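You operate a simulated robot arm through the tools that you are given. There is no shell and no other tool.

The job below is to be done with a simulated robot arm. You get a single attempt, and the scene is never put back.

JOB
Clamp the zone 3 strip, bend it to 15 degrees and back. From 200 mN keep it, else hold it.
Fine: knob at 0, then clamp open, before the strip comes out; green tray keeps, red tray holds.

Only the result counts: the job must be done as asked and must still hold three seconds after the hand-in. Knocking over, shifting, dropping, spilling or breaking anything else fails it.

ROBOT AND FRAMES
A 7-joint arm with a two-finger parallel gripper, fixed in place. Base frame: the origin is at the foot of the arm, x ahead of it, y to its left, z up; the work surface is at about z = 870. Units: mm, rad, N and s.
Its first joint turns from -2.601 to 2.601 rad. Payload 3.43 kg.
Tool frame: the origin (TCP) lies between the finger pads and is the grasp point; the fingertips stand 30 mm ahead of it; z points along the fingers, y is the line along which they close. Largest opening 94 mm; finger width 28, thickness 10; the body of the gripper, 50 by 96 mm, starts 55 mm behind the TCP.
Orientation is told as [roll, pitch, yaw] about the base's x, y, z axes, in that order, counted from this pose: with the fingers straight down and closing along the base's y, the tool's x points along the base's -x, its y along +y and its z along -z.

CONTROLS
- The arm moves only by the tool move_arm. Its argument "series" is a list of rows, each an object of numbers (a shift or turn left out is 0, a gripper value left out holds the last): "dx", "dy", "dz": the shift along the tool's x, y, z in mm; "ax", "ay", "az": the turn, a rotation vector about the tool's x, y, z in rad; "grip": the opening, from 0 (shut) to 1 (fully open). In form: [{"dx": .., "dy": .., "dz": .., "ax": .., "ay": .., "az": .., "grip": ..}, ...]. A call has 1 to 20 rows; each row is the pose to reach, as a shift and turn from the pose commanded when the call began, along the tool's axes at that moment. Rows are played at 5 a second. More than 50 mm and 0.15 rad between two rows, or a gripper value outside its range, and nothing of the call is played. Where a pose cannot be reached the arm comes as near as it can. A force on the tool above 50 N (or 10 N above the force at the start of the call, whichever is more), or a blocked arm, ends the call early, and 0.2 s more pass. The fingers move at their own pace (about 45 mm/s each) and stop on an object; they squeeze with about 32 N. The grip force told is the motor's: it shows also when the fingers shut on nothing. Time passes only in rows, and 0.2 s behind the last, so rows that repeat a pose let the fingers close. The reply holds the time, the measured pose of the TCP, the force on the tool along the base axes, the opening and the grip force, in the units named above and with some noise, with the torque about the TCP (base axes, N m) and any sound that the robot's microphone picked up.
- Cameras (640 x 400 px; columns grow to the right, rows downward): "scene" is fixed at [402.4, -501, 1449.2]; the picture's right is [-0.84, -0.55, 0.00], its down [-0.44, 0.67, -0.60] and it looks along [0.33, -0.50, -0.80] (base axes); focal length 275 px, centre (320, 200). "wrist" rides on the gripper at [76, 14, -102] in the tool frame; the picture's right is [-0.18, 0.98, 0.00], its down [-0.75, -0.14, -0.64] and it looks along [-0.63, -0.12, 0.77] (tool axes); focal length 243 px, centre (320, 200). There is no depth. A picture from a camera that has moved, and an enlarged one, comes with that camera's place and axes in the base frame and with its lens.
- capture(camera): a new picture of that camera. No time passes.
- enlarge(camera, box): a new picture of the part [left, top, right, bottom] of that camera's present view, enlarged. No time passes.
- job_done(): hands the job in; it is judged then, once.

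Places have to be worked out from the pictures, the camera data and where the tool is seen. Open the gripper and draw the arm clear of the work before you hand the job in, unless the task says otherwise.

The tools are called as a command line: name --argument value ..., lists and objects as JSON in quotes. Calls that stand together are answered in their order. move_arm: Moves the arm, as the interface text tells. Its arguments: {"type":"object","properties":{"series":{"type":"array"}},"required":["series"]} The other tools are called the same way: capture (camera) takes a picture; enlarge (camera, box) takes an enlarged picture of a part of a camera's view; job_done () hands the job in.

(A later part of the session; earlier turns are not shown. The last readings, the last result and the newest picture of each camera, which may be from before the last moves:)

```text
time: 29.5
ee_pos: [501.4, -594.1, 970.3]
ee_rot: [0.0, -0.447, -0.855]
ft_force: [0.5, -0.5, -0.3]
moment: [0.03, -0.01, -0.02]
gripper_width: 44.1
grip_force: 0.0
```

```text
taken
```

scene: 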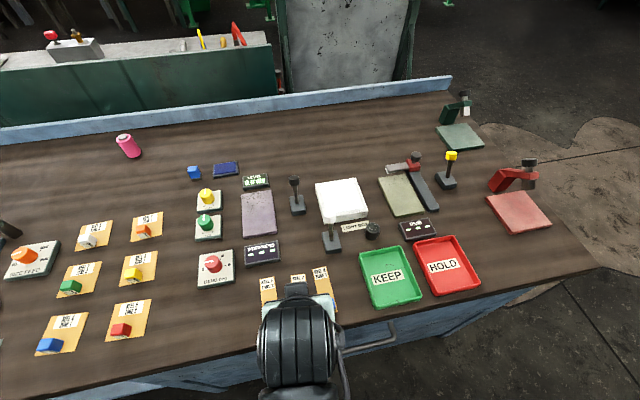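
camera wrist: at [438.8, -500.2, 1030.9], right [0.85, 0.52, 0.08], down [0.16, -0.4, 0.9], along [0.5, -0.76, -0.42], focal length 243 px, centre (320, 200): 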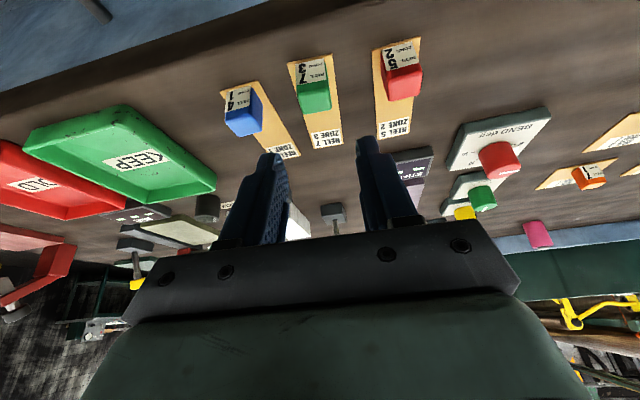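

The tool is above the block. I'll enlarge for a precise alignment check before lowering.

enlarge --camera "wrist" --box '[215, 30, 425, 165]'

```text
2.96 times, centred on (320, 98) of wrist
camera zoom: at [438.8, -500.2, 1030.9], right [0.85, 0.52, 0.08], down [0.16, -0.4, 0.9], along [0.5, -0.76, -0.42], focal length 719 px, centre (320, 504)
```

zoom: 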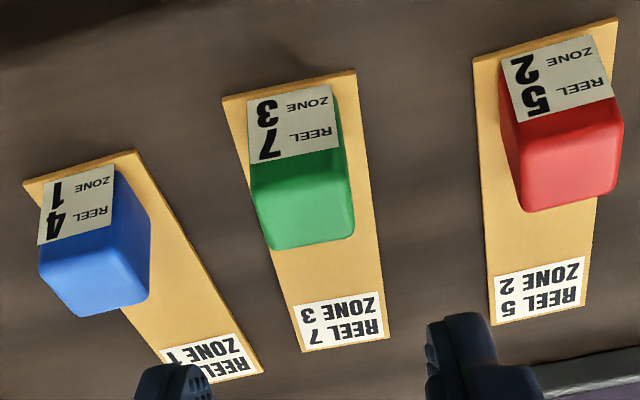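

Block centre at about (510.3,-602,882); alignment is within 1.6 mm. I'll lower straight down to TCP z 907 around the block.

move_arm --series '[{"dx": 2, "dy": 1.6, "dz": 4}, {"dx": 6, "dy": 1.6, "dz": 12.5}, {"dx": 10, "dy": 1.6, "dz": 21}, {"dx": 14, "dy": 1.6, "dz": 29}, {"dx": 18, "dy": 1.6, "dz": 37.5}, {"dx": 22, "dy": 1.6, "dz": 46}, {"dx": 25, "dy": 1.6, "dz": 52}, {"dx": 27.4, "dy": 1.6, "dz": 57}, {"dx": 27.4, "dy": 1.6, "dz": 57}]'

capture --camera "wrist"

```text
time: 31.5
ee_pos: [504.1, -593.4, 906.1]
ee_rot: [0.001, -0.446, -0.856]
ft_force: [-0.2, -0.2, 0.1]
moment: [0.02, 0.03, 0.04]
gripper_width: 44.2
grip_force: 0.0
```

```text
taken
camera wrist: at [440.5, -498.8, 966.5], right [0.85, 0.52, 0.08], down [0.16, -0.4, 0.91], along [0.5, -0.76, -0.42], focal length 243 px, centre (320, 200)
```

wrist: 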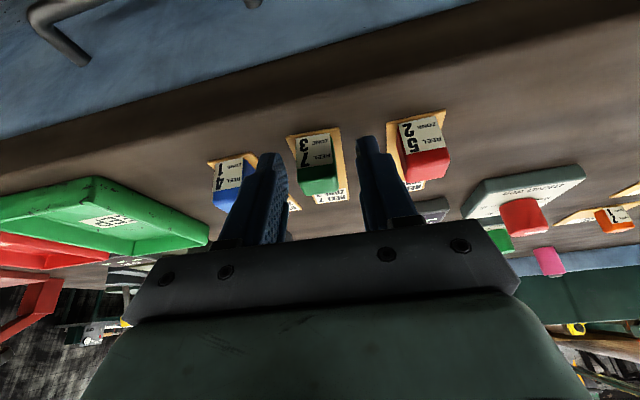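

The block sits between the fingertips. I'll close the gripper on it and wait.

move_arm --series '[{"grip": 0.3}, {"grip": 0.2}, {"grip": 0.1}, {"grip": 0.1}, {"grip": 0.1}, {"grip": 0.1}]'

enlarge --camera "wrist" --box '[215, 90, 425, 225]'

```text
time: 32.9
ee_pos: [504.0, -594.2, 905.6]
ee_rot: [0.001, -0.447, -0.855]
ft_force: [-0.2, -1.1, 1.0]
moment: [-0.09, -0.06, -0.01]
gripper_width: 20.9
grip_force: 32.2
```

```text
2.96 times, centred on (320, 158) of wrist
camera zoom: at [440.5, -498.8, 966.6], right [0.85, 0.52, 0.08], down [0.16, -0.4, 0.9], along [0.5, -0.76, -0.42], focal length 719 px, centre (320, 326)
```

zoom: 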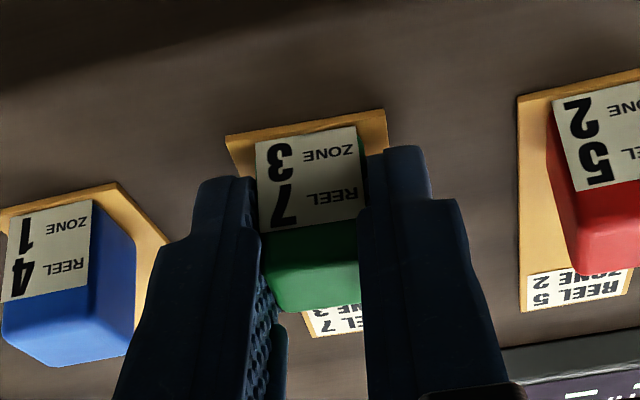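

Gripped at 20.9 mm with 32 N. Now I lift straight up slowly and check that the strip comes along.

move_arm --series '[{"dx": -2.2, "dz": -4.5, "grip": 0}, {"dx": -6.5, "dz": -13.5}, {"dx": -11, "dz": -22.5}, {"dx": -15, "dz": -31.5}, {"dx": -20, "dz": -41}, {"dx": -25, "dz": -51}, {"dx": -30, "dz": -61.5}, {"dx": -34, "dz": -71}, {"dx": -39, "dz": -81}, {"dx": -43.2, "dz": -90.2}, {"dx": -43.2, "dz": -90.2}]'

capture --camera "wrist"

capture --camera "scene"

```text
time: 35.3
ee_pos: [505.9, -594.6, 1006.8]
ee_rot: [-0.001, -0.445, -0.857]
ft_force: [0.2, -0.8, 0.9]
moment: [-0.02, 0.03, -0.01]
gripper_width: 20.6
grip_force: 31.7
```

```text
taken
camera wrist: at [441.3, -500.0, 1067.1], right [0.85, 0.52, 0.08], down [0.16, -0.4, 0.9], along [0.5, -0.76, -0.42], focal length 243 px, centre (320, 200)
```

wrist: 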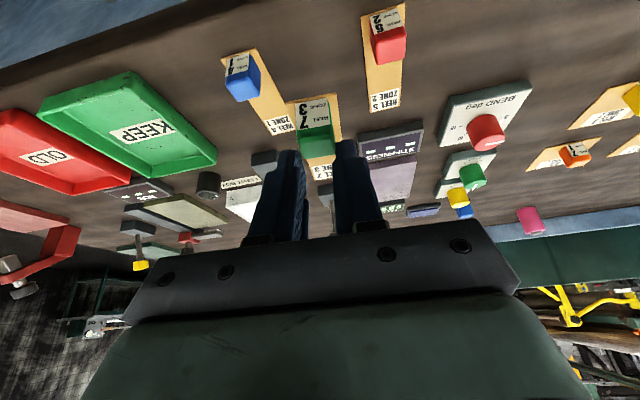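

```text
taken
```

scene: 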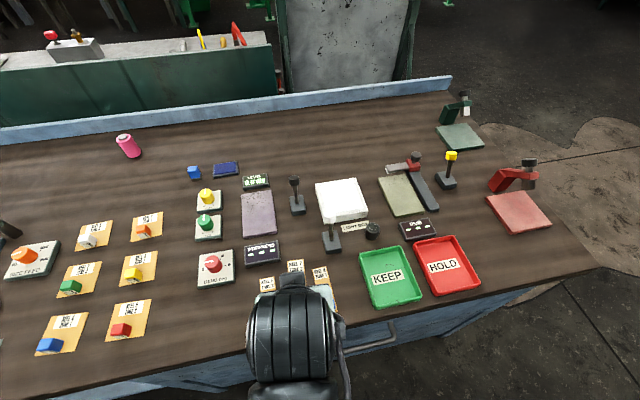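

The strip is held level. I'll carry it at this height to above the plate and turn to the plate's axis (-45°).

move_arm --series '[{"dx": -12.6, "dy": 4.9, "dz": 6, "ax": -0.002, "az": -0.004}, {"dx": -25.2, "dy": 9.9, "dz": 12, "ax": -0.004, "az": -0.008}, {"dx": -37.8, "dy": 14.8, "dz": 18, "ax": -0.006, "az": -0.012}, {"dx": -50.4, "dy": 19.7, "dz": 24.1, "ax": -0.008, "az": -0.016}, {"dx": -63, "dy": 24.7, "dz": 30.1, "ax": -0.01, "az": -0.02}, {"dx": -75.6, "dy": 29.6, "dz": 36.1, "ax": -0.012, "az": -0.024}, {"dx": -88.2, "dy": 34.5, "dz": 42.1, "ax": -0.014, "az": -0.028}, {"dx": -100.9, "dy": 39.5, "dz": 48.1, "ax": -0.016, "az": -0.033}, {"dx": -113.5, "dy": 44.4, "dz": 54.1, "ax": -0.017, "az": -0.037}, {"dx": -126.1, "dy": 49.3, "dz": 60.1, "ax": -0.019, "az": -0.041}, {"dx": -138.7, "dy": 54.2, "dz": 66.1, "ax": -0.021, "az": -0.045}, {"dx": -151.3, "dy": 59.2, "dz": 72.2, "ax": -0.023, "az": -0.049}, {"dx": -163.9, "dy": 64.1, "dz": 78.2, "ax": -0.025, "az": -0.053}, {"dx": -176.5, "dy": 69, "dz": 84.2, "ax": -0.027, "az": -0.057}, {"dx": -189.1, "dy": 74, "dz": 90.2, "ax": -0.029, "az": -0.061}, {"dx": -201.7, "dy": 78.9, "dz": 96.2, "ax": -0.031, "az": -0.065}, {"dx": -201.7, "dy": 78.9, "dz": 96.2, "ax": -0.031, "az": -0.065}]'

capture --camera "wrist"

capture --camera "scene"

```text
time: 38.9
ee_pos: [710.4, -709.7, 1006.1]
ee_rot: [-0.001, -0.447, -0.784]
ft_force: [0.6, -0.2, -0.5]
moment: [0.01, 0.0, 0.01]
gripper_width: 20.5
grip_force: 32.1
```

```text
taken
camera wrist: at [641.4, -620.5, 1066.5], right [0.81, 0.58, 0.08], down [0.19, -0.38, 0.9], along [0.55, -0.72, -0.42], focal length 243 px, centre (320, 200)
```

wrist: 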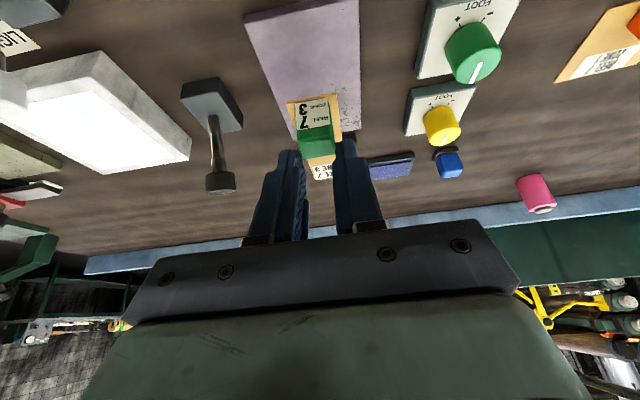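

```text
taken
```

scene: 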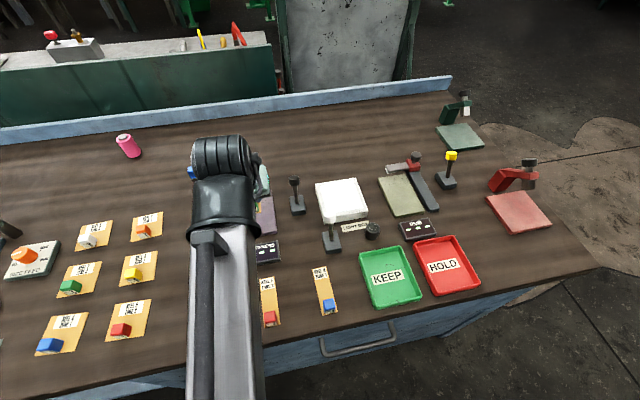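

Over the plate and aligned. I'll descend to about 13 mm above the placing height and re-check.

move_arm --series '[{"dx": 3, "dy": -0.5, "dz": 7}, {"dx": 6, "dy": -0.5, "dz": 14}, {"dx": 9, "dy": -0.5, "dz": 21}, {"dx": 12, "dy": -0.5, "dz": 28}, {"dx": 15, "dy": -0.5, "dz": 35}, {"dx": 18.3, "dy": -0.5, "dz": 42}, {"dx": 21.4, "dy": -0.5, "dz": 49}, {"dx": 24.4, "dy": -0.5, "dz": 56}, {"dx": 27.5, "dy": -0.5, "dz": 63}, {"dx": 30.5, "dy": -0.5, "dz": 69.7}, {"dx": 30.5, "dy": -0.5, "dz": 69.7}]'

capture --camera "wrist"

enlarge --camera "wrist" --box '[215, 60, 425, 195]'

```text
time: 41.3
ee_pos: [712.5, -711.6, 933.1]
ee_rot: [-0.002, -0.452, -0.784]
ft_force: [1.3, -3.5, 29.3]
moment: [-0.24, -0.2, -0.11]
gripper_width: 21.0
grip_force: 31.8
```

```text
taken
camera wrist: at [642.1, -623.0, 992.9], right [0.81, 0.58, 0.08], down [0.18, -0.38, 0.91], along [0.56, -0.72, -0.41], focal length 243 px, centre (320, 200)
```

wrist: 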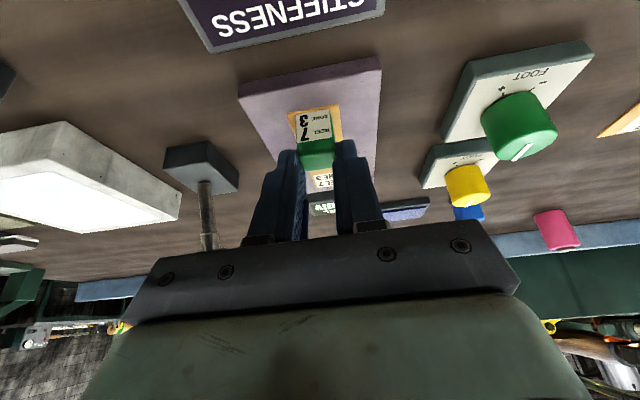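

```text
2.96 times, centred on (320, 128) of wrist
camera zoom: at [642.1, -623.0, 992.9], right [0.81, 0.58, 0.08], down [0.18, -0.38, 0.91], along [0.56, -0.72, -0.41], focal length 719 px, centre (320, 415)
```

zoom: 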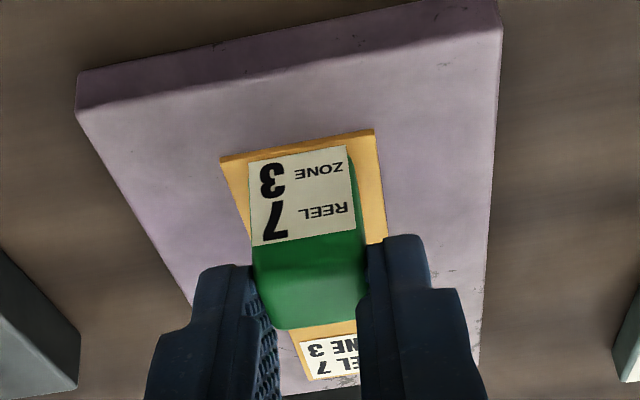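

The strip already touched the plate (29 N up) at TCP z 933, so it slid a bit lower in the fingers; its near edge computes to radius 1004, so the strip lies centred on the plate. I'll ease off the pressure and open the fingers.

move_arm --series '[{"dx": -0.6, "dz": -1.2}, {"dx": -1.1, "dz": -2.3}, {"dx": -1.1, "dz": -2.3}]'

```text
time: 42.1
ee_pos: [710.9, -712.5, 932.1]
ee_rot: [-0.001, -0.447, -0.782]
ft_force: [2.2, -4.0, 12.3]
moment: [-0.5, -0.38, -0.12]
gripper_width: 20.5
grip_force: 31.6
```

The pressure is down to 12 N. Now I open the fingers to 44 mm.

move_arm --series '[{"dx": -0.4, "dz": -0.9, "grip": 0.22}, {"dx": -0.4, "dz": -0.9, "grip": 0.3}, {"dx": -0.4, "dz": -0.9, "grip": 0.4}, {"dx": -0.4, "dz": -0.9, "grip": 0.5}, {"dx": -0.4, "dz": -0.9, "grip": 0.5}, {"dx": -0.4, "dz": -0.9, "grip": 0.5}]'

enlarge --camera "wrist" --box '[215, 60, 425, 195]'

capture --camera "scene"

```text
time: 43.5
ee_pos: [710.7, -711.7, 935.2]
ee_rot: [-0.001, -0.448, -0.784]
ft_force: [-0.1, 0.6, -0.3]
moment: [0.0, -0.02, 0.0]
gripper_width: 47.1
grip_force: 0.1
```

```text
2.96 times, centred on (320, 128) of wrist
camera zoom: at [642.2, -623.0, 995.0], right [0.81, 0.58, 0.08], down [0.19, -0.38, 0.9], along [0.55, -0.72, -0.42], focal length 719 px, centre (320, 415)
```

zoom: 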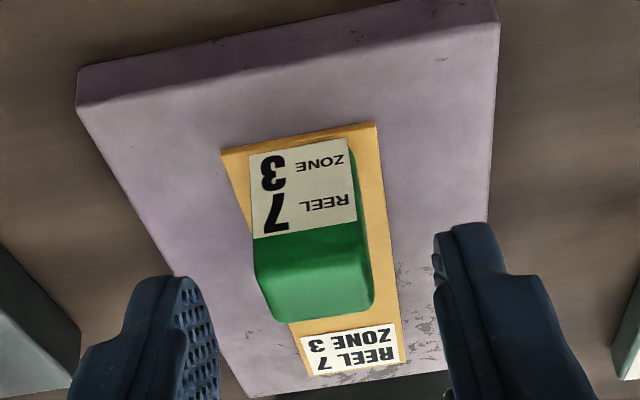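

```text
taken
```

scene: 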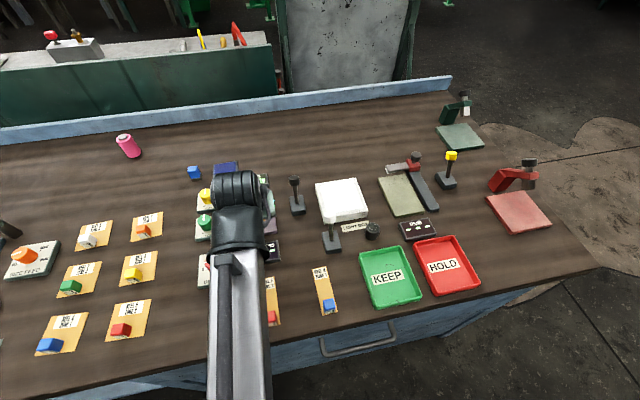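

The strip lies flat and centred on the plate, released. I'll back out along the finger direction, then check the displays.

move_arm --series '[{"dz": -10}, {"dz": -20}, {"dz": -32}, {"dz": -46}, {"dz": -60}, {"dz": -75}, {"dz": -90}, {"dz": -90}]'

capture --camera "wrist"

enlarge --camera "wrist" --box '[160, 0, 480, 200]'

```text
time: 45.3
ee_pos: [683.0, -684.3, 1016.9]
ee_rot: [0.0, -0.448, -0.784]
ft_force: [0.0, -0.1, 0.3]
moment: [-0.03, -0.01, -0.02]
gripper_width: 47.0
grip_force: 0.1
```

```text
taken
camera wrist: at [614.1, -595.7, 1076.2], right [0.81, 0.58, 0.08], down [0.19, -0.38, 0.9], along [0.55, -0.72, -0.42], focal length 243 px, centre (320, 200)
```

wrist: 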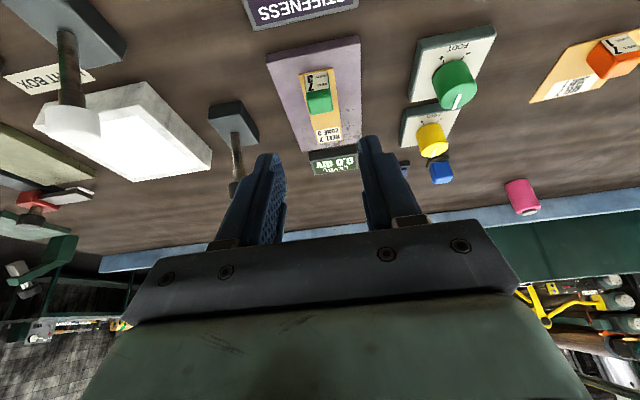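

```text
2.00 times, centred on (320, 100) of wrist
camera zoom: at [614.1, -595.7, 1076.2], right [0.81, 0.58, 0.08], down [0.19, -0.38, 0.9], along [0.55, -0.72, -0.42], focal length 485 px, centre (320, 400)
```

zoom: 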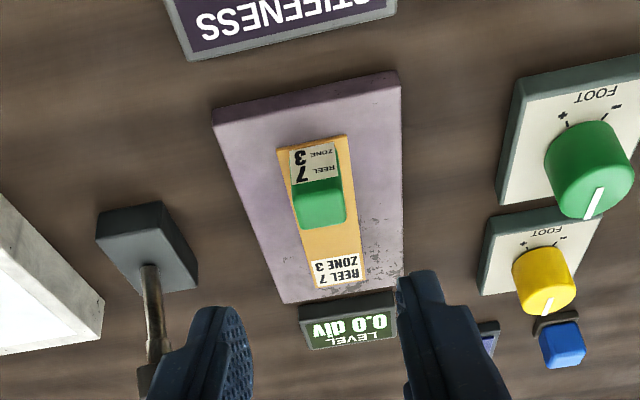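

LEVEL still reads 0.0 and the strip is centred. Now I move to a standoff from the black lever cap with pitch -0.7.

move_arm --series '[{"dx": -4.5, "dy": -9.7, "dz": 2.2, "ay": -0.025, "grip": 0.53}, {"dx": -8.9, "dy": -19.3, "dz": 4.3, "ay": -0.05}, {"dx": -13.4, "dy": -29, "dz": 6.5, "ay": -0.076}, {"dx": -17.9, "dy": -38.7, "dz": 8.6, "ay": -0.1}, {"dx": -22.4, "dy": -48.4, "dz": 10.8, "ay": -0.126}, {"dx": -26.8, "dy": -58, "dz": 12.9, "ay": -0.151}, {"dx": -31.3, "dy": -67.7, "dz": 15.1, "ay": -0.176}, {"dx": -35.8, "dy": -77.4, "dz": 17.2, "ay": -0.2}, {"dx": -40.2, "dy": -87, "dz": 19.4, "ay": -0.227}, {"dx": -44.7, "dy": -96.7, "dz": 21.5, "ay": -0.252}, {"dx": -44.7, "dy": -96.7, "dz": 21.5, "ay": -0.252}]'

capture --camera "wrist"

capture --camera "scene"

```text
time: 47.7
ee_pos: [650.3, -787.7, 1015.6]
ee_rot: [0.0, -0.702, -0.785]
ft_force: [0.3, -0.2, -0.9]
moment: [-0.02, 0.05, 0.02]
gripper_width: 49.7
grip_force: 0.1
```

```text
taken
camera wrist: at [572.6, -691.1, 1046.4], right [0.79, 0.6, 0.12], down [0.02, -0.21, 0.98], along [0.61, -0.77, -0.18], focal length 243 px, centre (320, 200)
```

wrist: 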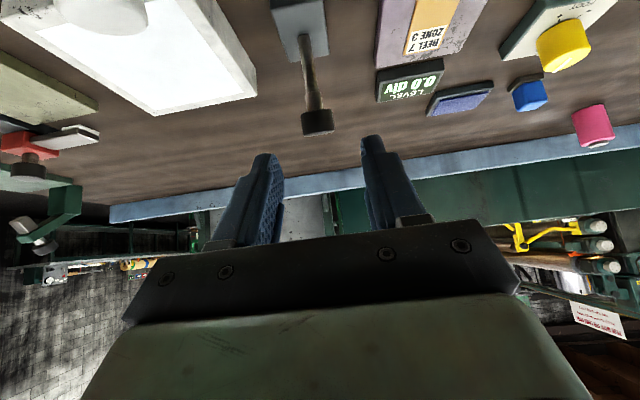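

```text
taken
```

scene: 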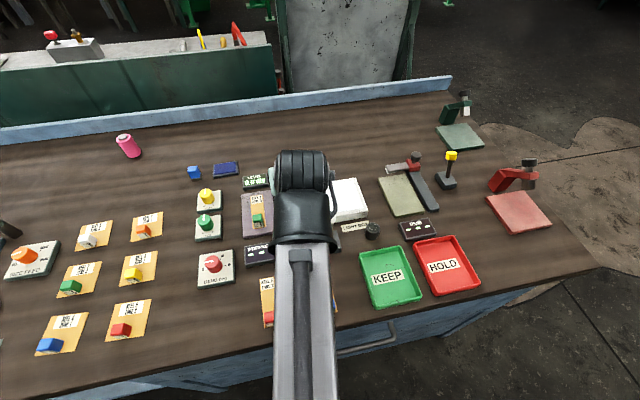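

The cap triangulates to about (689,-829,950), nearly straight ahead of the fingers. I'll advance about 72 mm along the finger direction so the cap sits between the fingertips.

move_arm --series '[{"dx": -0.4, "dy": -1, "dz": 9}, {"dx": -0.8, "dy": -1.9, "dz": 18}, {"dx": -0.8, "dy": -1.9, "dz": 27}, {"dx": -0.8, "dy": -1.9, "dz": 36}, {"dx": -0.8, "dy": -1.9, "dz": 45}, {"dx": -0.8, "dy": -1.9, "dz": 54}, {"dx": -0.8, "dy": -1.9, "dz": 63}, {"dx": -0.8, "dy": -1.9, "dz": 71}, {"dx": -0.8, "dy": -1.9, "dz": 71}]'

capture --camera "wrist"

enlarge --camera "wrist" --box '[230, 80, 410, 250]'

capture --camera "scene"

```text
time: 49.7
ee_pos: [682.5, -821.1, 962.7]
ee_rot: [0.0, -0.699, -0.784]
ft_force: [0.5, 0.4, -0.4]
moment: [-0.01, 0.02, -0.05]
gripper_width: 49.6
grip_force: 0.1
```

```text
taken
camera wrist: at [604.5, -724.2, 992.9], right [0.79, 0.6, 0.12], down [0.02, -0.21, 0.98], along [0.61, -0.77, -0.18], focal length 243 px, centre (320, 200)
```

wrist: 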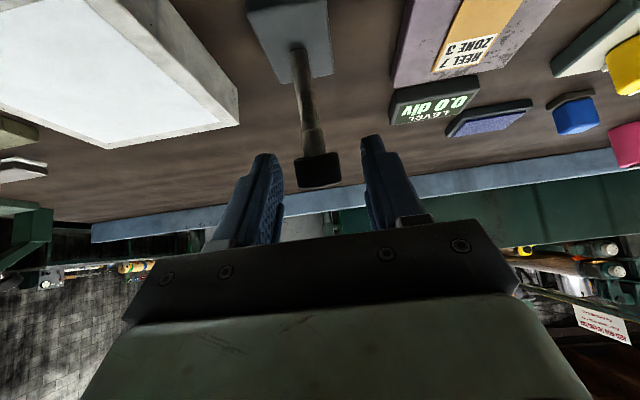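

```text
2.35 times, centred on (320, 165) of wrist
camera zoom: at [604.5, -724.2, 992.9], right [0.79, 0.6, 0.12], down [0.02, -0.21, 0.98], along [0.61, -0.77, -0.18], focal length 571 px, centre (320, 282)
```

zoom: 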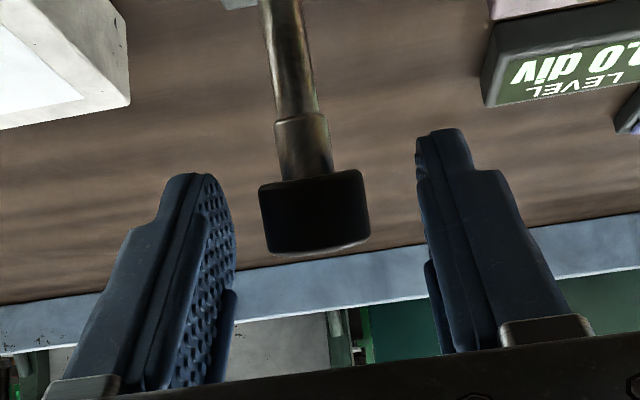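

```text
taken
```

scene: 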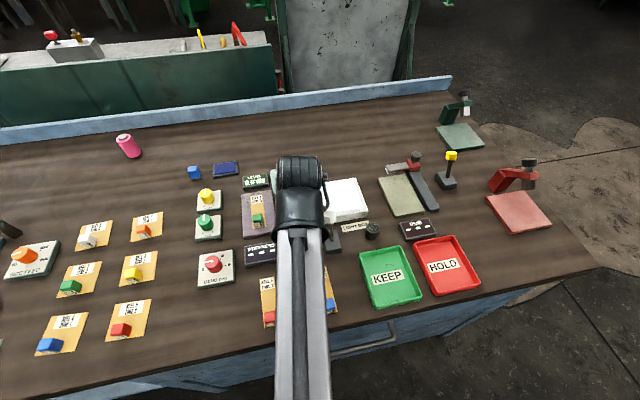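

The cap is between the fingers, about 16 mm ahead of the TCP. I'll close on it.

move_arm --series '[{"grip": 0.4}, {"grip": 0.25}, {"grip": 0.15}, {"grip": 0.15}, {"grip": 0.15}, {"grip": 0.15}]'

enlarge --camera "wrist" --box '[230, 80, 410, 250]'

```text
time: 51.1
ee_pos: [680.9, -821.3, 962.6]
ee_rot: [-0.002, -0.7, -0.782]
ft_force: [-8.8, -9.7, -0.1]
moment: [-0.12, 0.14, -0.17]
gripper_width: 25.1
grip_force: 44.6
```

```text
2.35 times, centred on (320, 165) of wrist
camera zoom: at [603.6, -724.9, 992.9], right [0.79, 0.6, 0.12], down [0.02, -0.21, 0.98], along [0.61, -0.77, -0.18], focal length 571 px, centre (320, 282)
```

zoom: 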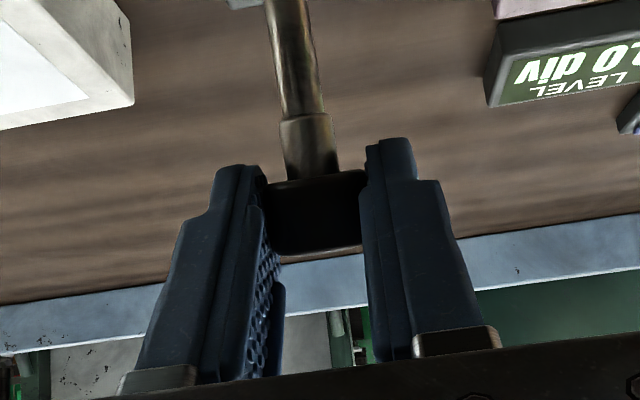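

Gripped the cap at 25 mm, with a small sideways load that I'll relieve by shifting 1.5 mm. Then I pull the lever toward me in small steps, watching the force.

move_arm --series '[{"dy": -1, "grip": 0.1}, {"dy": -1.5}, {"dx": 2, "dy": -1.5, "dz": -2.8}, {"dx": 4, "dy": -1.5, "dz": -5.5}, {"dx": 6.1, "dy": -1.5, "dz": -8.3}, {"dx": 6.1, "dy": -1.5, "dz": -8.3}]'

enlarge --camera "wrist" --box '[200, 20, 440, 250]'

```text
time: 52.5
ee_pos: [674.6, -816.4, 964.3]
ee_rot: [0.0, -0.703, -0.784]
ft_force: [14.9, -12.4, 3.7]
moment: [-0.92, -1.02, 0.0]
gripper_width: 25.4
grip_force: 44.6
```

```text
1.74 times, centred on (320, 135) of wrist
camera zoom: at [597.1, -718.8, 995.2], right [0.79, 0.6, 0.12], down [0.01, -0.21, 0.98], along [0.61, -0.77, -0.18], focal length 422 px, centre (320, 313)
```

zoom: 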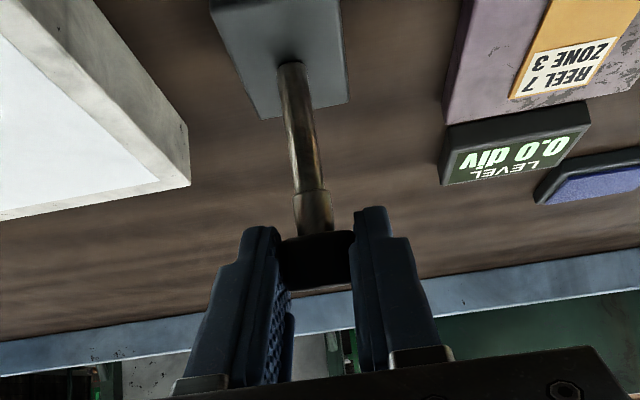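

The lever resists with about 19 N and seems to be following. I'll continue along the arc.

move_arm --series '[{"dx": 2, "dz": -1.8}, {"dx": 4, "dz": -3.7}, {"dx": 6, "dz": -5.6}, {"dx": 7.5, "dz": -7.4}, {"dx": 7.5, "dz": -7.4}]'

enlarge --camera "wrist" --box '[200, 20, 440, 250]'

```text
time: 53.7
ee_pos: [667.8, -808.6, 965.9]
ee_rot: [-0.002, -0.7, -0.784]
ft_force: [16.4, -9.2, 7.0]
moment: [-0.94, -1.08, 0.05]
gripper_width: 25.1
grip_force: 45.2
```

```text
1.74 times, centred on (320, 135) of wrist
camera zoom: at [590.5, -712.1, 995.4], right [0.79, 0.6, 0.12], down [0.01, -0.21, 0.98], along [0.61, -0.77, -0.18], focal length 422 px, centre (320, 313)
```

zoom: 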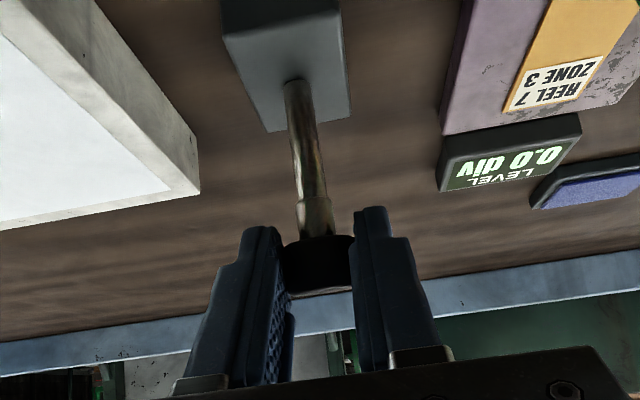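

The lever follows with a steady ~19 N. I'll pull further past vertical.

move_arm --series '[{"dx": 2.3, "dz": -2}, {"dx": 4.6, "dz": -3.9}, {"dx": 7.2, "dz": -5.6}, {"dx": 9.8, "dz": -7.3}, {"dx": 12.4, "dz": -9}, {"dx": 12.4, "dz": -9}]'

capture --camera "wrist"

capture --camera "scene"

```text
time: 55.1
ee_pos: [656.7, -798.6, 965.0]
ee_rot: [0.0, -0.701, -0.784]
ft_force: [21.8, 0.6, 11.6]
moment: [-0.67, -1.32, 0.32]
gripper_width: 25.1
grip_force: 44.8
```

```text
taken
camera wrist: at [578.8, -700.5, 995.0], right [0.79, 0.6, 0.12], down [0.01, -0.21, 0.98], along [0.61, -0.77, -0.18], focal length 243 px, centre (320, 200)
```

wrist: 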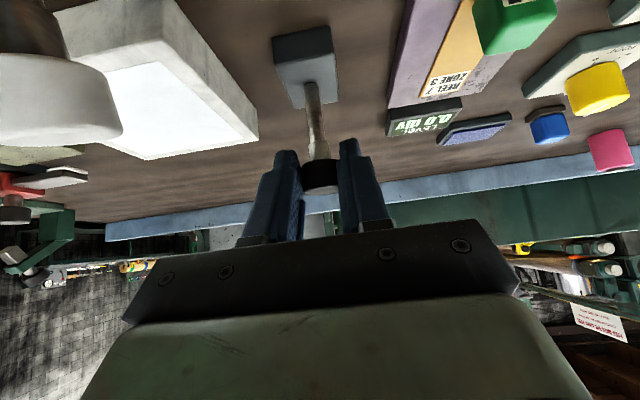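

```text
taken
```

scene: 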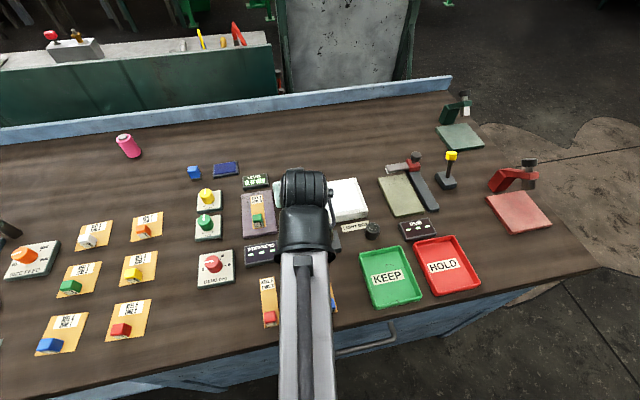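

The lever is past vertical and still follows, with some side load. I'll shift 1.5 mm sideways to relieve it and pull about 10 mm more to find the end stop.

move_arm --series '[{"dy": 1}, {"dx": 2.2, "dy": 1.5, "dz": -1.2}, {"dx": 4.4, "dy": 1.5, "dz": -2.4}, {"dx": 6.6, "dy": 1.5, "dz": -3.6}, {"dx": 8.9, "dy": 1.5, "dz": -4.9}, {"dx": 8.9, "dy": 1.5, "dz": -4.9}]'

enlarge --camera "wrist" --box '[200, 0, 440, 230]'

enlarge --camera "scene" --box '[190, 150, 350, 270]'

```text
time: 56.5
ee_pos: [650.6, -790.9, 961.7]
ee_rot: [-0.003, -0.703, -0.784]
ft_force: [13.5, -7.4, 10.0]
moment: [-0.84, -1.21, 0.12]
gripper_width: 25.0
grip_force: 44.8
```

```text
1.74 times, centred on (320, 115) of wrist
camera zoom: at [572.1, -693.4, 992.0], right [0.79, 0.6, 0.12], down [0.01, -0.21, 0.98], along [0.61, -0.77, -0.18], focal length 422 px, centre (320, 348)
```

zoom: 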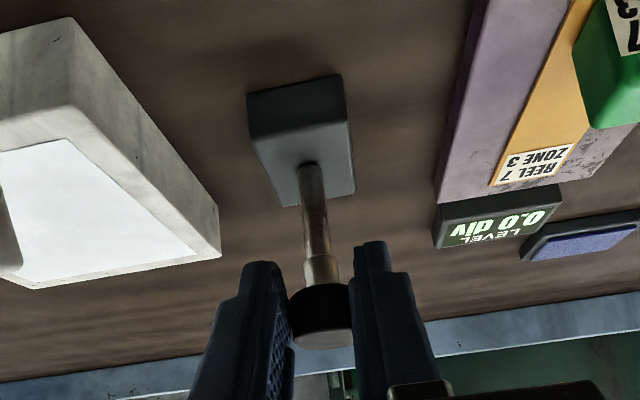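

```text
3.33 times, centred on (270, 210) of scene
camera zoom: at [402.4, -501.0, 1449.2], right [-0.84, -0.55, 0.0], down [-0.44, 0.67, -0.6], along [0.33, -0.5, -0.8], focal length 916 px, centre (487, 167)
```

zoom: 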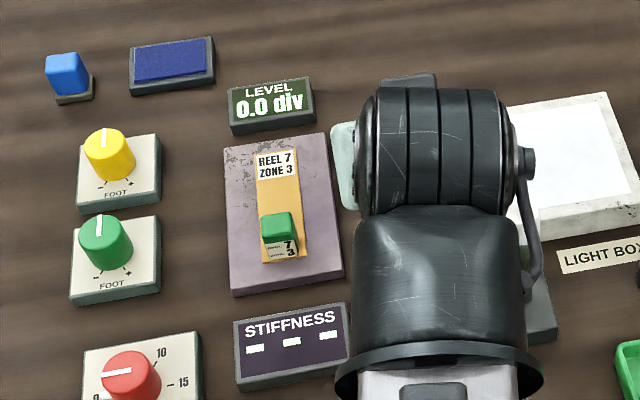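

The cap has now moved 43 mm with no hard stop yet and the STIFFNESS display still shows dashes. I'll pull another 10 mm along the arc.

move_arm --series '[{"dx": 2.5, "dz": -1}, {"dx": 5, "dz": -1.8}, {"dx": 7.8, "dz": -2.5}, {"dx": 10.5, "dz": -3}, {"dx": 10.5, "dz": -3}]'

capture --camera "wrist"

enlarge --camera "scene" --box '[190, 150, 350, 270]'

```text
time: 57.7
ee_pos: [642.5, -783.1, 960.3]
ee_rot: [-0.002, -0.704, -0.784]
ft_force: [10.0, -10.1, 12.1]
moment: [-1.0, -1.22, 0.06]
gripper_width: 24.9
grip_force: 45.5
```

```text
taken
camera wrist: at [565.0, -686.4, 989.0], right [0.79, 0.6, 0.12], down [0.01, -0.21, 0.98], along [0.61, -0.77, -0.18], focal length 243 px, centre (320, 200)
```

wrist: 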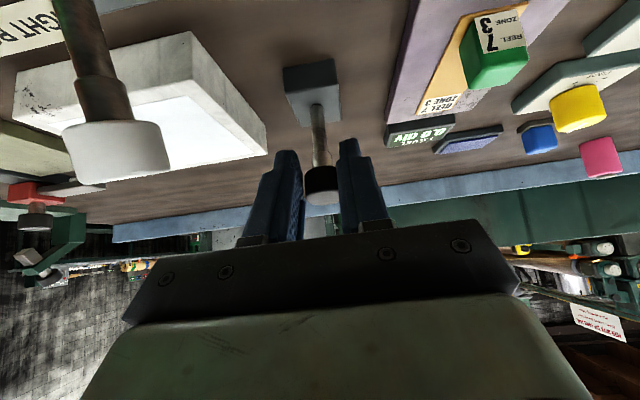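

```text
3.33 times, centred on (270, 210) of scene
camera zoom: at [402.4, -501.0, 1449.2], right [-0.84, -0.55, 0.0], down [-0.44, 0.67, -0.6], along [0.33, -0.5, -0.8], focal length 916 px, centre (487, 167)
```

zoom: 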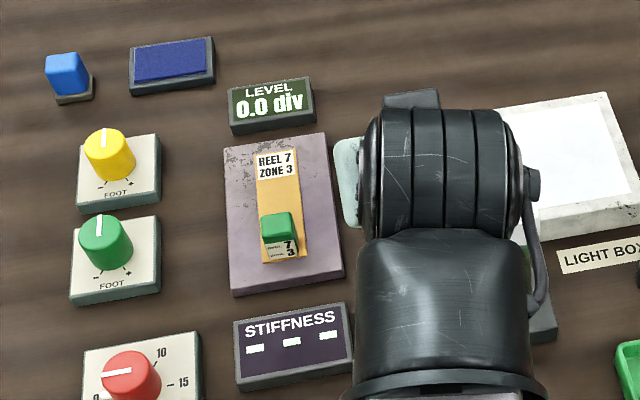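

Still moving freely at 54 mm of travel. I'll pull another 8 mm, following the arc downward.

move_arm --series '[{"dx": 2.3, "dz": -0.6}, {"dx": 4.6, "dz": -1}, {"dx": 7, "dz": -1.2}, {"dx": 9.3, "dz": -1.4}, {"dx": 9.3, "dz": -1.4}]'

enlarge --camera "wrist" --box '[200, 20, 440, 250]'

enlarge --camera "scene" --box '[190, 150, 350, 270]'

```text
time: 58.9
ee_pos: [636.8, -777.1, 953.7]
ee_rot: [-0.002, -0.697, -0.785]
ft_force: [0.1, 0.1, -0.2]
moment: [-0.01, -0.01, 0.02]
gripper_width: 9.4
grip_force: 0.1
```

```text
1.74 times, centred on (320, 135) of wrist
camera zoom: at [559.8, -679.5, 983.3], right [0.79, 0.6, 0.12], down [0.02, -0.22, 0.98], along [0.61, -0.77, -0.18], focal length 422 px, centre (320, 313)
```

zoom: 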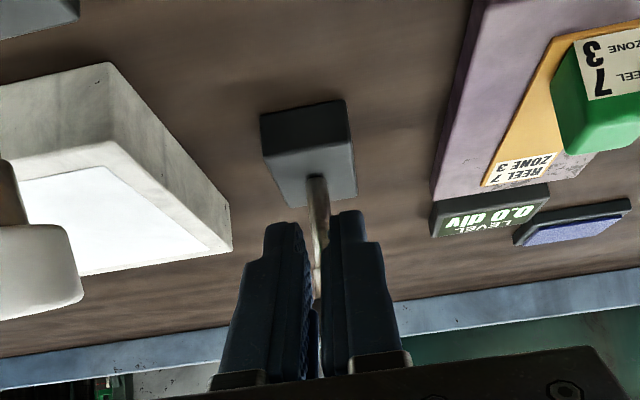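

```text
3.33 times, centred on (270, 210) of scene
camera zoom: at [402.4, -501.0, 1449.2], right [-0.84, -0.55, 0.0], down [-0.44, 0.67, -0.6], along [0.33, -0.5, -0.8], focal length 916 px, centre (487, 167)
```

zoom: 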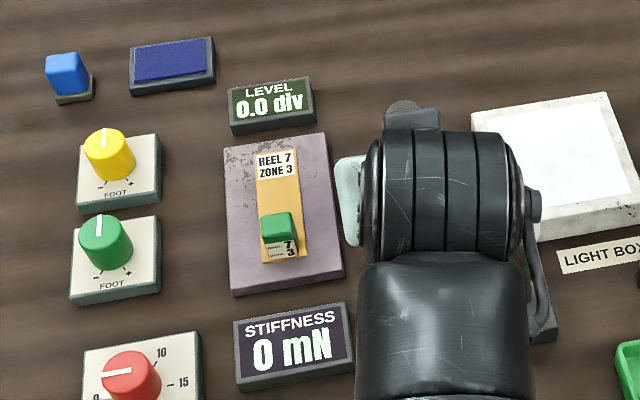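

STIFFNESS now reads 0 mN, so the clamp is closed; the cap slipped out of the fingers at the end. Before withdrawing I'll look at where the cap is.

capture --camera "wrist"

enlarge --camera "wrist" --box '[270, 110, 390, 240]'

capture --camera "scene"

```text
taken
camera wrist: at [559.8, -679.5, 983.3], right [0.79, 0.6, 0.12], down [0.02, -0.22, 0.98], along [0.61, -0.77, -0.18], focal length 243 px, centre (320, 200)
```

wrist: 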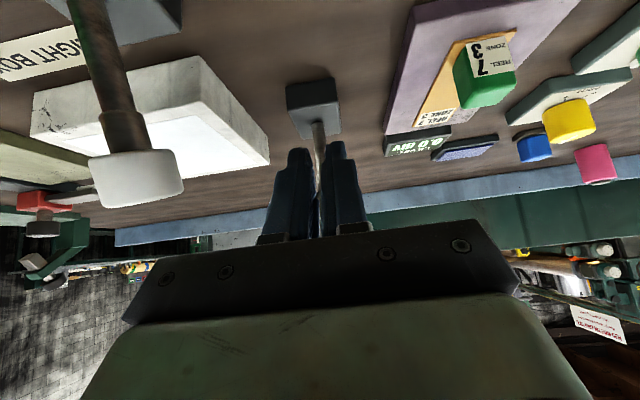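

```text
3.08 times, centred on (330, 175) of wrist
camera zoom: at [559.8, -679.5, 983.3], right [0.79, 0.6, 0.12], down [0.02, -0.22, 0.98], along [0.61, -0.77, -0.18], focal length 746 px, centre (289, 277)
```

zoom: 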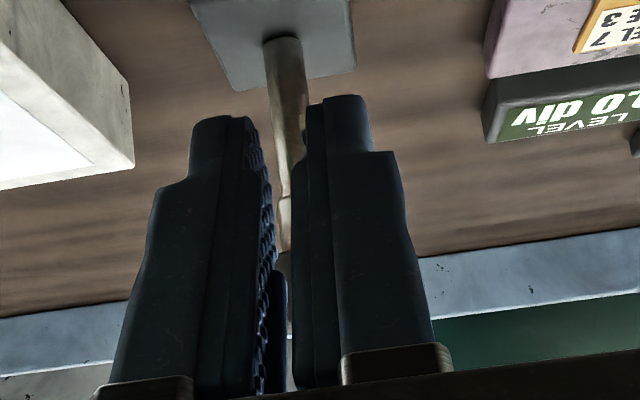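

```text
taken
```

scene: 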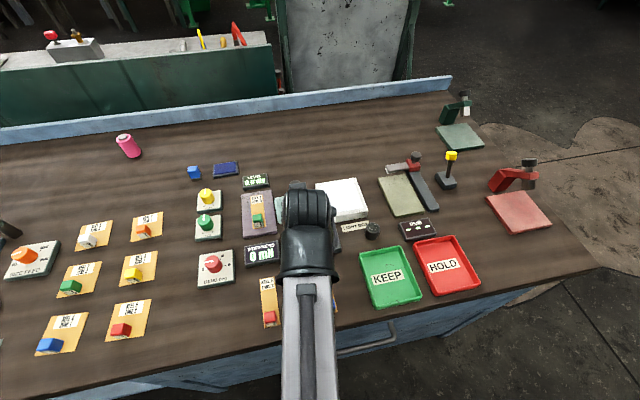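

The scene hints the lever sprang back outward while the display stays at 0 mN. I'll withdraw backwards along the finger axis and inspect the lever.

move_arm --series '[{"dz": -6}, {"dz": -14}, {"dz": -24}, {"dz": -36}, {"dz": -48}, {"dz": -60}, {"dz": -60}]'

capture --camera "wrist"

enlarge --camera "wrist" --box '[240, 60, 400, 180]'

enlarge --camera "scene" --box '[190, 150, 350, 270]'

```text
time: 60.5
ee_pos: [610.2, -749.9, 999.6]
ee_rot: [-0.001, -0.696, -0.784]
ft_force: [0.2, -0.1, 0.6]
moment: [-0.01, -0.01, -0.02]
gripper_width: 9.4
grip_force: 0.1
```

```text
taken
camera wrist: at [532.5, -651.9, 1029.8], right [0.79, 0.6, 0.12], down [0.02, -0.22, 0.98], along [0.61, -0.77, -0.18], focal length 243 px, centre (320, 200)
```

wrist: 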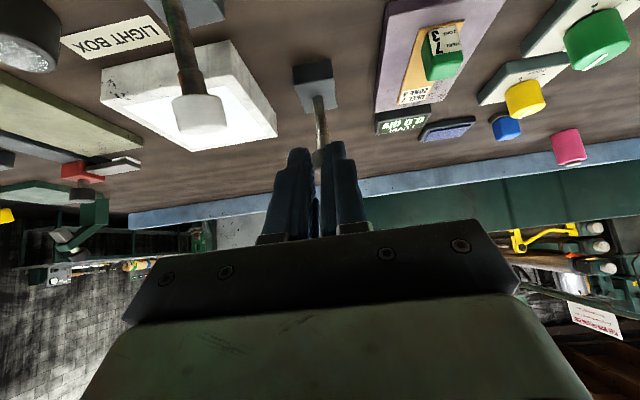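

```text
3.33 times, centred on (320, 120) of wrist
camera zoom: at [532.5, -651.9, 1029.8], right [0.79, 0.6, 0.12], down [0.02, -0.22, 0.98], along [0.61, -0.77, -0.18], focal length 809 px, centre (320, 467)
```

zoom: 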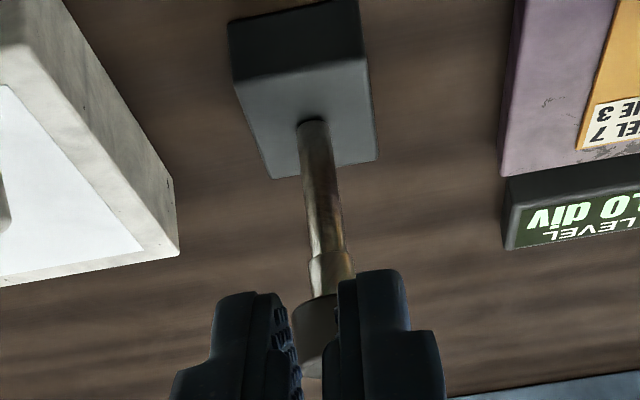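

```text
3.33 times, centred on (270, 210) of scene
camera zoom: at [402.4, -501.0, 1449.2], right [-0.84, -0.55, 0.0], down [-0.44, 0.67, -0.6], along [0.33, -0.5, -0.8], focal length 916 px, centre (487, 167)
```

zoom: 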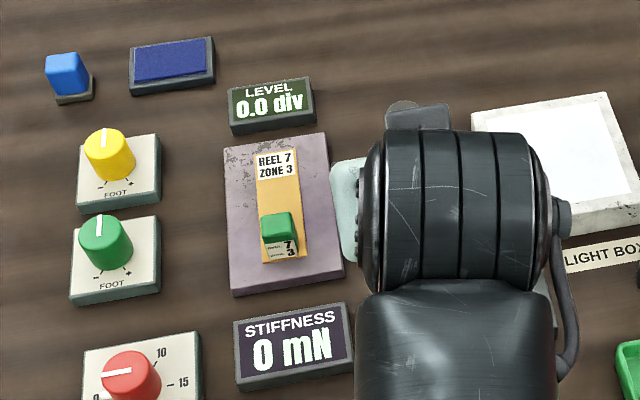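

The lever now stands about vertical and the display shows 0 mN with the strip in place: clamped. I'll raise and straighten the tool, then go over the BEND knob.

move_arm --series '[{"dx": -5, "dz": -6, "ay": 0.08}, {"dx": -10, "dz": -12, "ay": 0.16}, {"dx": -15, "dz": -18, "ay": 0.25}, {"dx": -20, "dz": -24, "ay": 0.34}, {"dx": -25, "dz": -30, "ay": 0.43}, {"dx": -30, "dz": -36, "ay": 0.52}, {"dx": -35, "dz": -42, "ay": 0.61}, {"dx": -38.5, "dz": -46, "ay": 0.696}, {"dx": -38.5, "dz": -46, "ay": 0.696}]'

capture --camera "wrist"

capture --camera "scene"

```text
time: 62.5
ee_pos: [608.6, -749.2, 1060.6]
ee_rot: [-0.001, -0.002, -0.783]
ft_force: [0.5, 0.6, 0.3]
moment: [-0.02, 0.04, 0.01]
gripper_width: 9.4
grip_force: 0.1
```

```text
taken
camera wrist: at [565.3, -685.2, 1162.9], right [0.82, 0.57, 0.0], down [0.43, -0.63, 0.64], along [0.36, -0.53, -0.77], focal length 243 px, centre (320, 200)
```

wrist: 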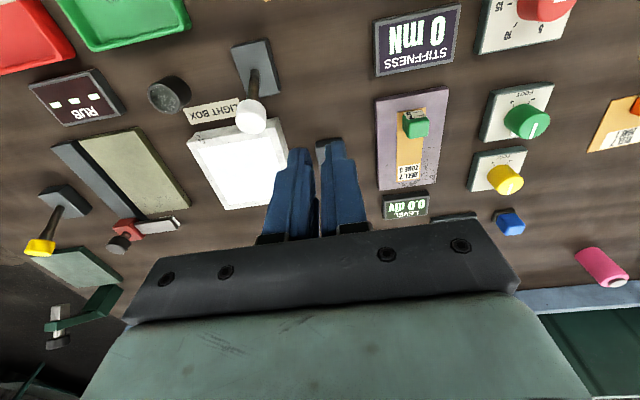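

```text
taken
```

scene: 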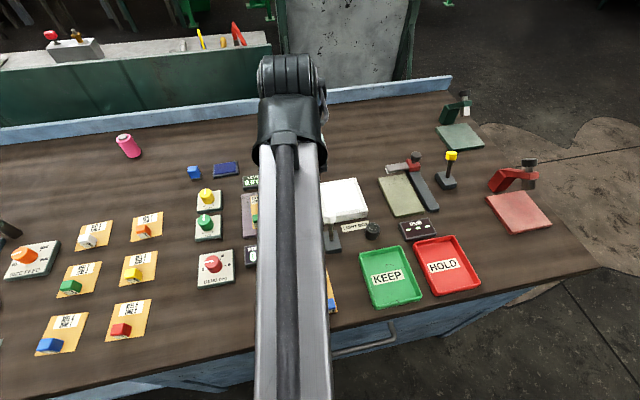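

Straight at z 1060. Next I move to view the BEND knob between the fingers, opening the gripper.

move_arm --series '[{"dx": 5, "dy": 15, "dz": 2, "az": -0.008, "grip": 0.6}, {"dx": 10, "dy": 30, "dz": 5, "az": -0.016, "grip": 0.7}, {"dx": 15, "dy": 45, "dz": 8, "az": -0.025}, {"dx": 20, "dy": 60, "dz": 11, "az": -0.033}, {"dx": 25, "dy": 75, "dz": 15, "az": -0.041}, {"dx": 30, "dy": 90, "dz": 19, "az": -0.05}, {"dx": 35, "dy": 105, "dz": 23, "az": -0.058}, {"dx": 40, "dy": 120, "dz": 27, "az": -0.066}, {"dx": 45, "dy": 135, "dz": 31, "az": -0.075}, {"dx": 50, "dy": 150, "dz": 35, "az": -0.083}, {"dx": 55, "dy": 165, "dz": 39, "az": -0.09}, {"dx": 60, "dy": 180, "dz": 43, "az": -0.1}, {"dx": 63, "dy": 192, "dz": 47, "az": -0.106}, {"dx": 65.8, "dy": 201.4, "dz": 50, "az": -0.111}, {"dx": 65.8, "dy": 201.4, "dz": 50, "az": -0.111}]'

capture --camera "wrist"

enlarge --camera "wrist" --box '[240, 100, 400, 200]'

enlarge --camera "scene" --box '[230, 150, 330, 270]'

```text
time: 65.7
ee_pos: [704.9, -559.3, 1007.9]
ee_rot: [-0.001, -0.003, -0.673]
ft_force: [-0.3, 0.0, -1.3]
moment: [-0.02, -0.04, 0.01]
gripper_width: 65.7
grip_force: 0.0
```

```text
taken
camera wrist: at [655.1, -501.7, 1111.1], right [0.76, 0.65, 0.0], down [0.5, -0.58, 0.64], along [0.42, -0.49, -0.76], focal length 243 px, centre (320, 200)
```

wrist: 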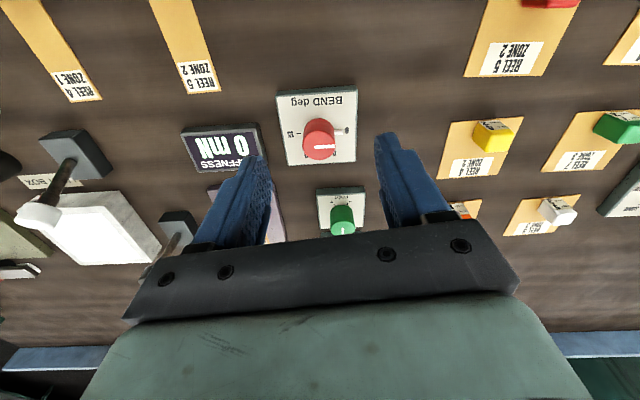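

```text
4.00 times, centred on (320, 150) of wrist
camera zoom: at [655.1, -501.7, 1111.1], right [0.76, 0.65, 0.0], down [0.5, -0.58, 0.64], along [0.42, -0.49, -0.76], focal length 970 px, centre (320, 400)
```

zoom: 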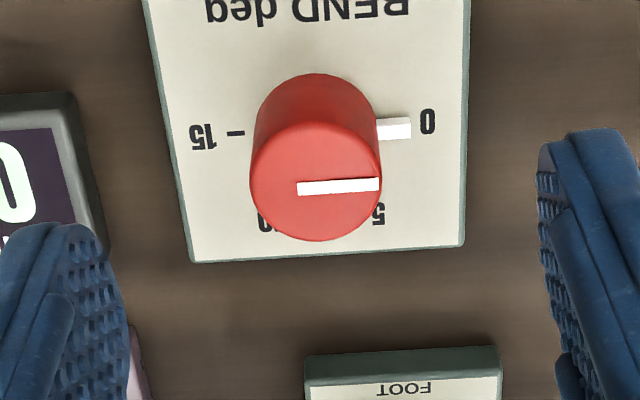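

```text
3.33 times, centred on (280, 210) of scene
camera zoom: at [402.4, -501.0, 1449.2], right [-0.84, -0.55, 0.0], down [-0.44, 0.67, -0.6], along [0.33, -0.5, -0.8], focal length 916 px, centre (453, 167)
```

zoom: 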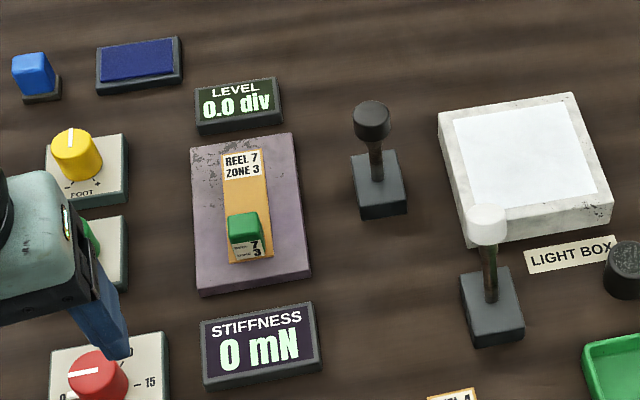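

The knob (top centre about (726.5,-582), top z≈905) points at 0; the scale runs 0→15 over 180° clockwise. I'll move above it and pre-turn the tool counterclockwise by 90° so I can turn the full 180°.

move_arm --series '[{"dx": -3, "dz": -5, "az": -0.1, "grip": 0.58}, {"dx": -6, "dy": -1, "dz": -10, "az": -0.21}, {"dx": -9, "dy": -1, "dz": -10, "az": -0.32}, {"dx": -12, "dy": -2, "dz": -10, "az": -0.43}, {"dx": -15, "dy": -2, "dz": -10, "az": -0.54}, {"dx": -18, "dy": -3, "dz": -10, "az": -0.65}, {"dx": -21, "dy": -3, "dz": -10, "az": -0.76}, {"dx": -24, "dy": -4, "dz": -10, "az": -0.87}, {"dx": -27, "dy": -4, "dz": -10, "az": -0.98}, {"dx": -31, "dy": -4.3, "dz": -10, "az": -1.09}, {"dx": -31, "dy": -4.3, "dz": -10, "az": -1.2}, {"dx": -31, "dy": -4.3, "dz": -10, "az": -1.31}, {"dx": -31, "dy": -4.3, "dz": -10, "az": -1.42}, {"dx": -31, "dy": -4.3, "dz": -10, "az": -1.52}, {"dx": -31, "dy": -4.3, "dz": -10, "az": -1.6}, {"dx": -31, "dy": -4.3, "dz": -10, "az": -1.6}]'

capture --camera "wrist"

capture --camera "scene"

```text
time: 69.1
ee_pos: [726.4, -583.0, 1017.5]
ee_rot: [-0.004, 0.001, 0.929]
ft_force: [-0.3, -0.9, 0.4]
moment: [0.0, 0.01, -0.02]
gripper_width: 54.6
grip_force: 0.0
```

```text
taken
camera wrist: at [670.7, -635.6, 1121.2], right [-0.68, 0.74, 0.0], down [0.56, 0.52, 0.64], along [0.47, 0.43, -0.77], focal length 243 px, centre (320, 200)
```

wrist: 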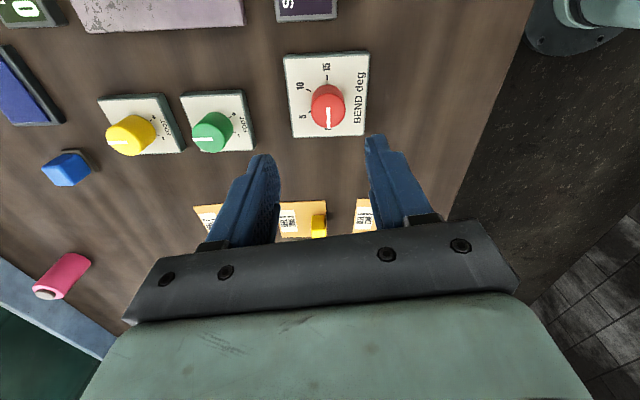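

```text
taken
```

scene: 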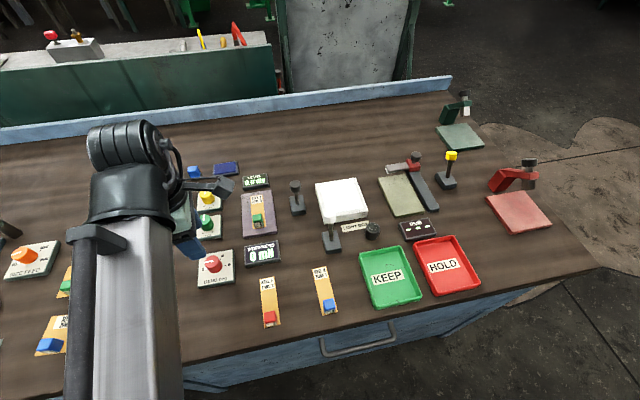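

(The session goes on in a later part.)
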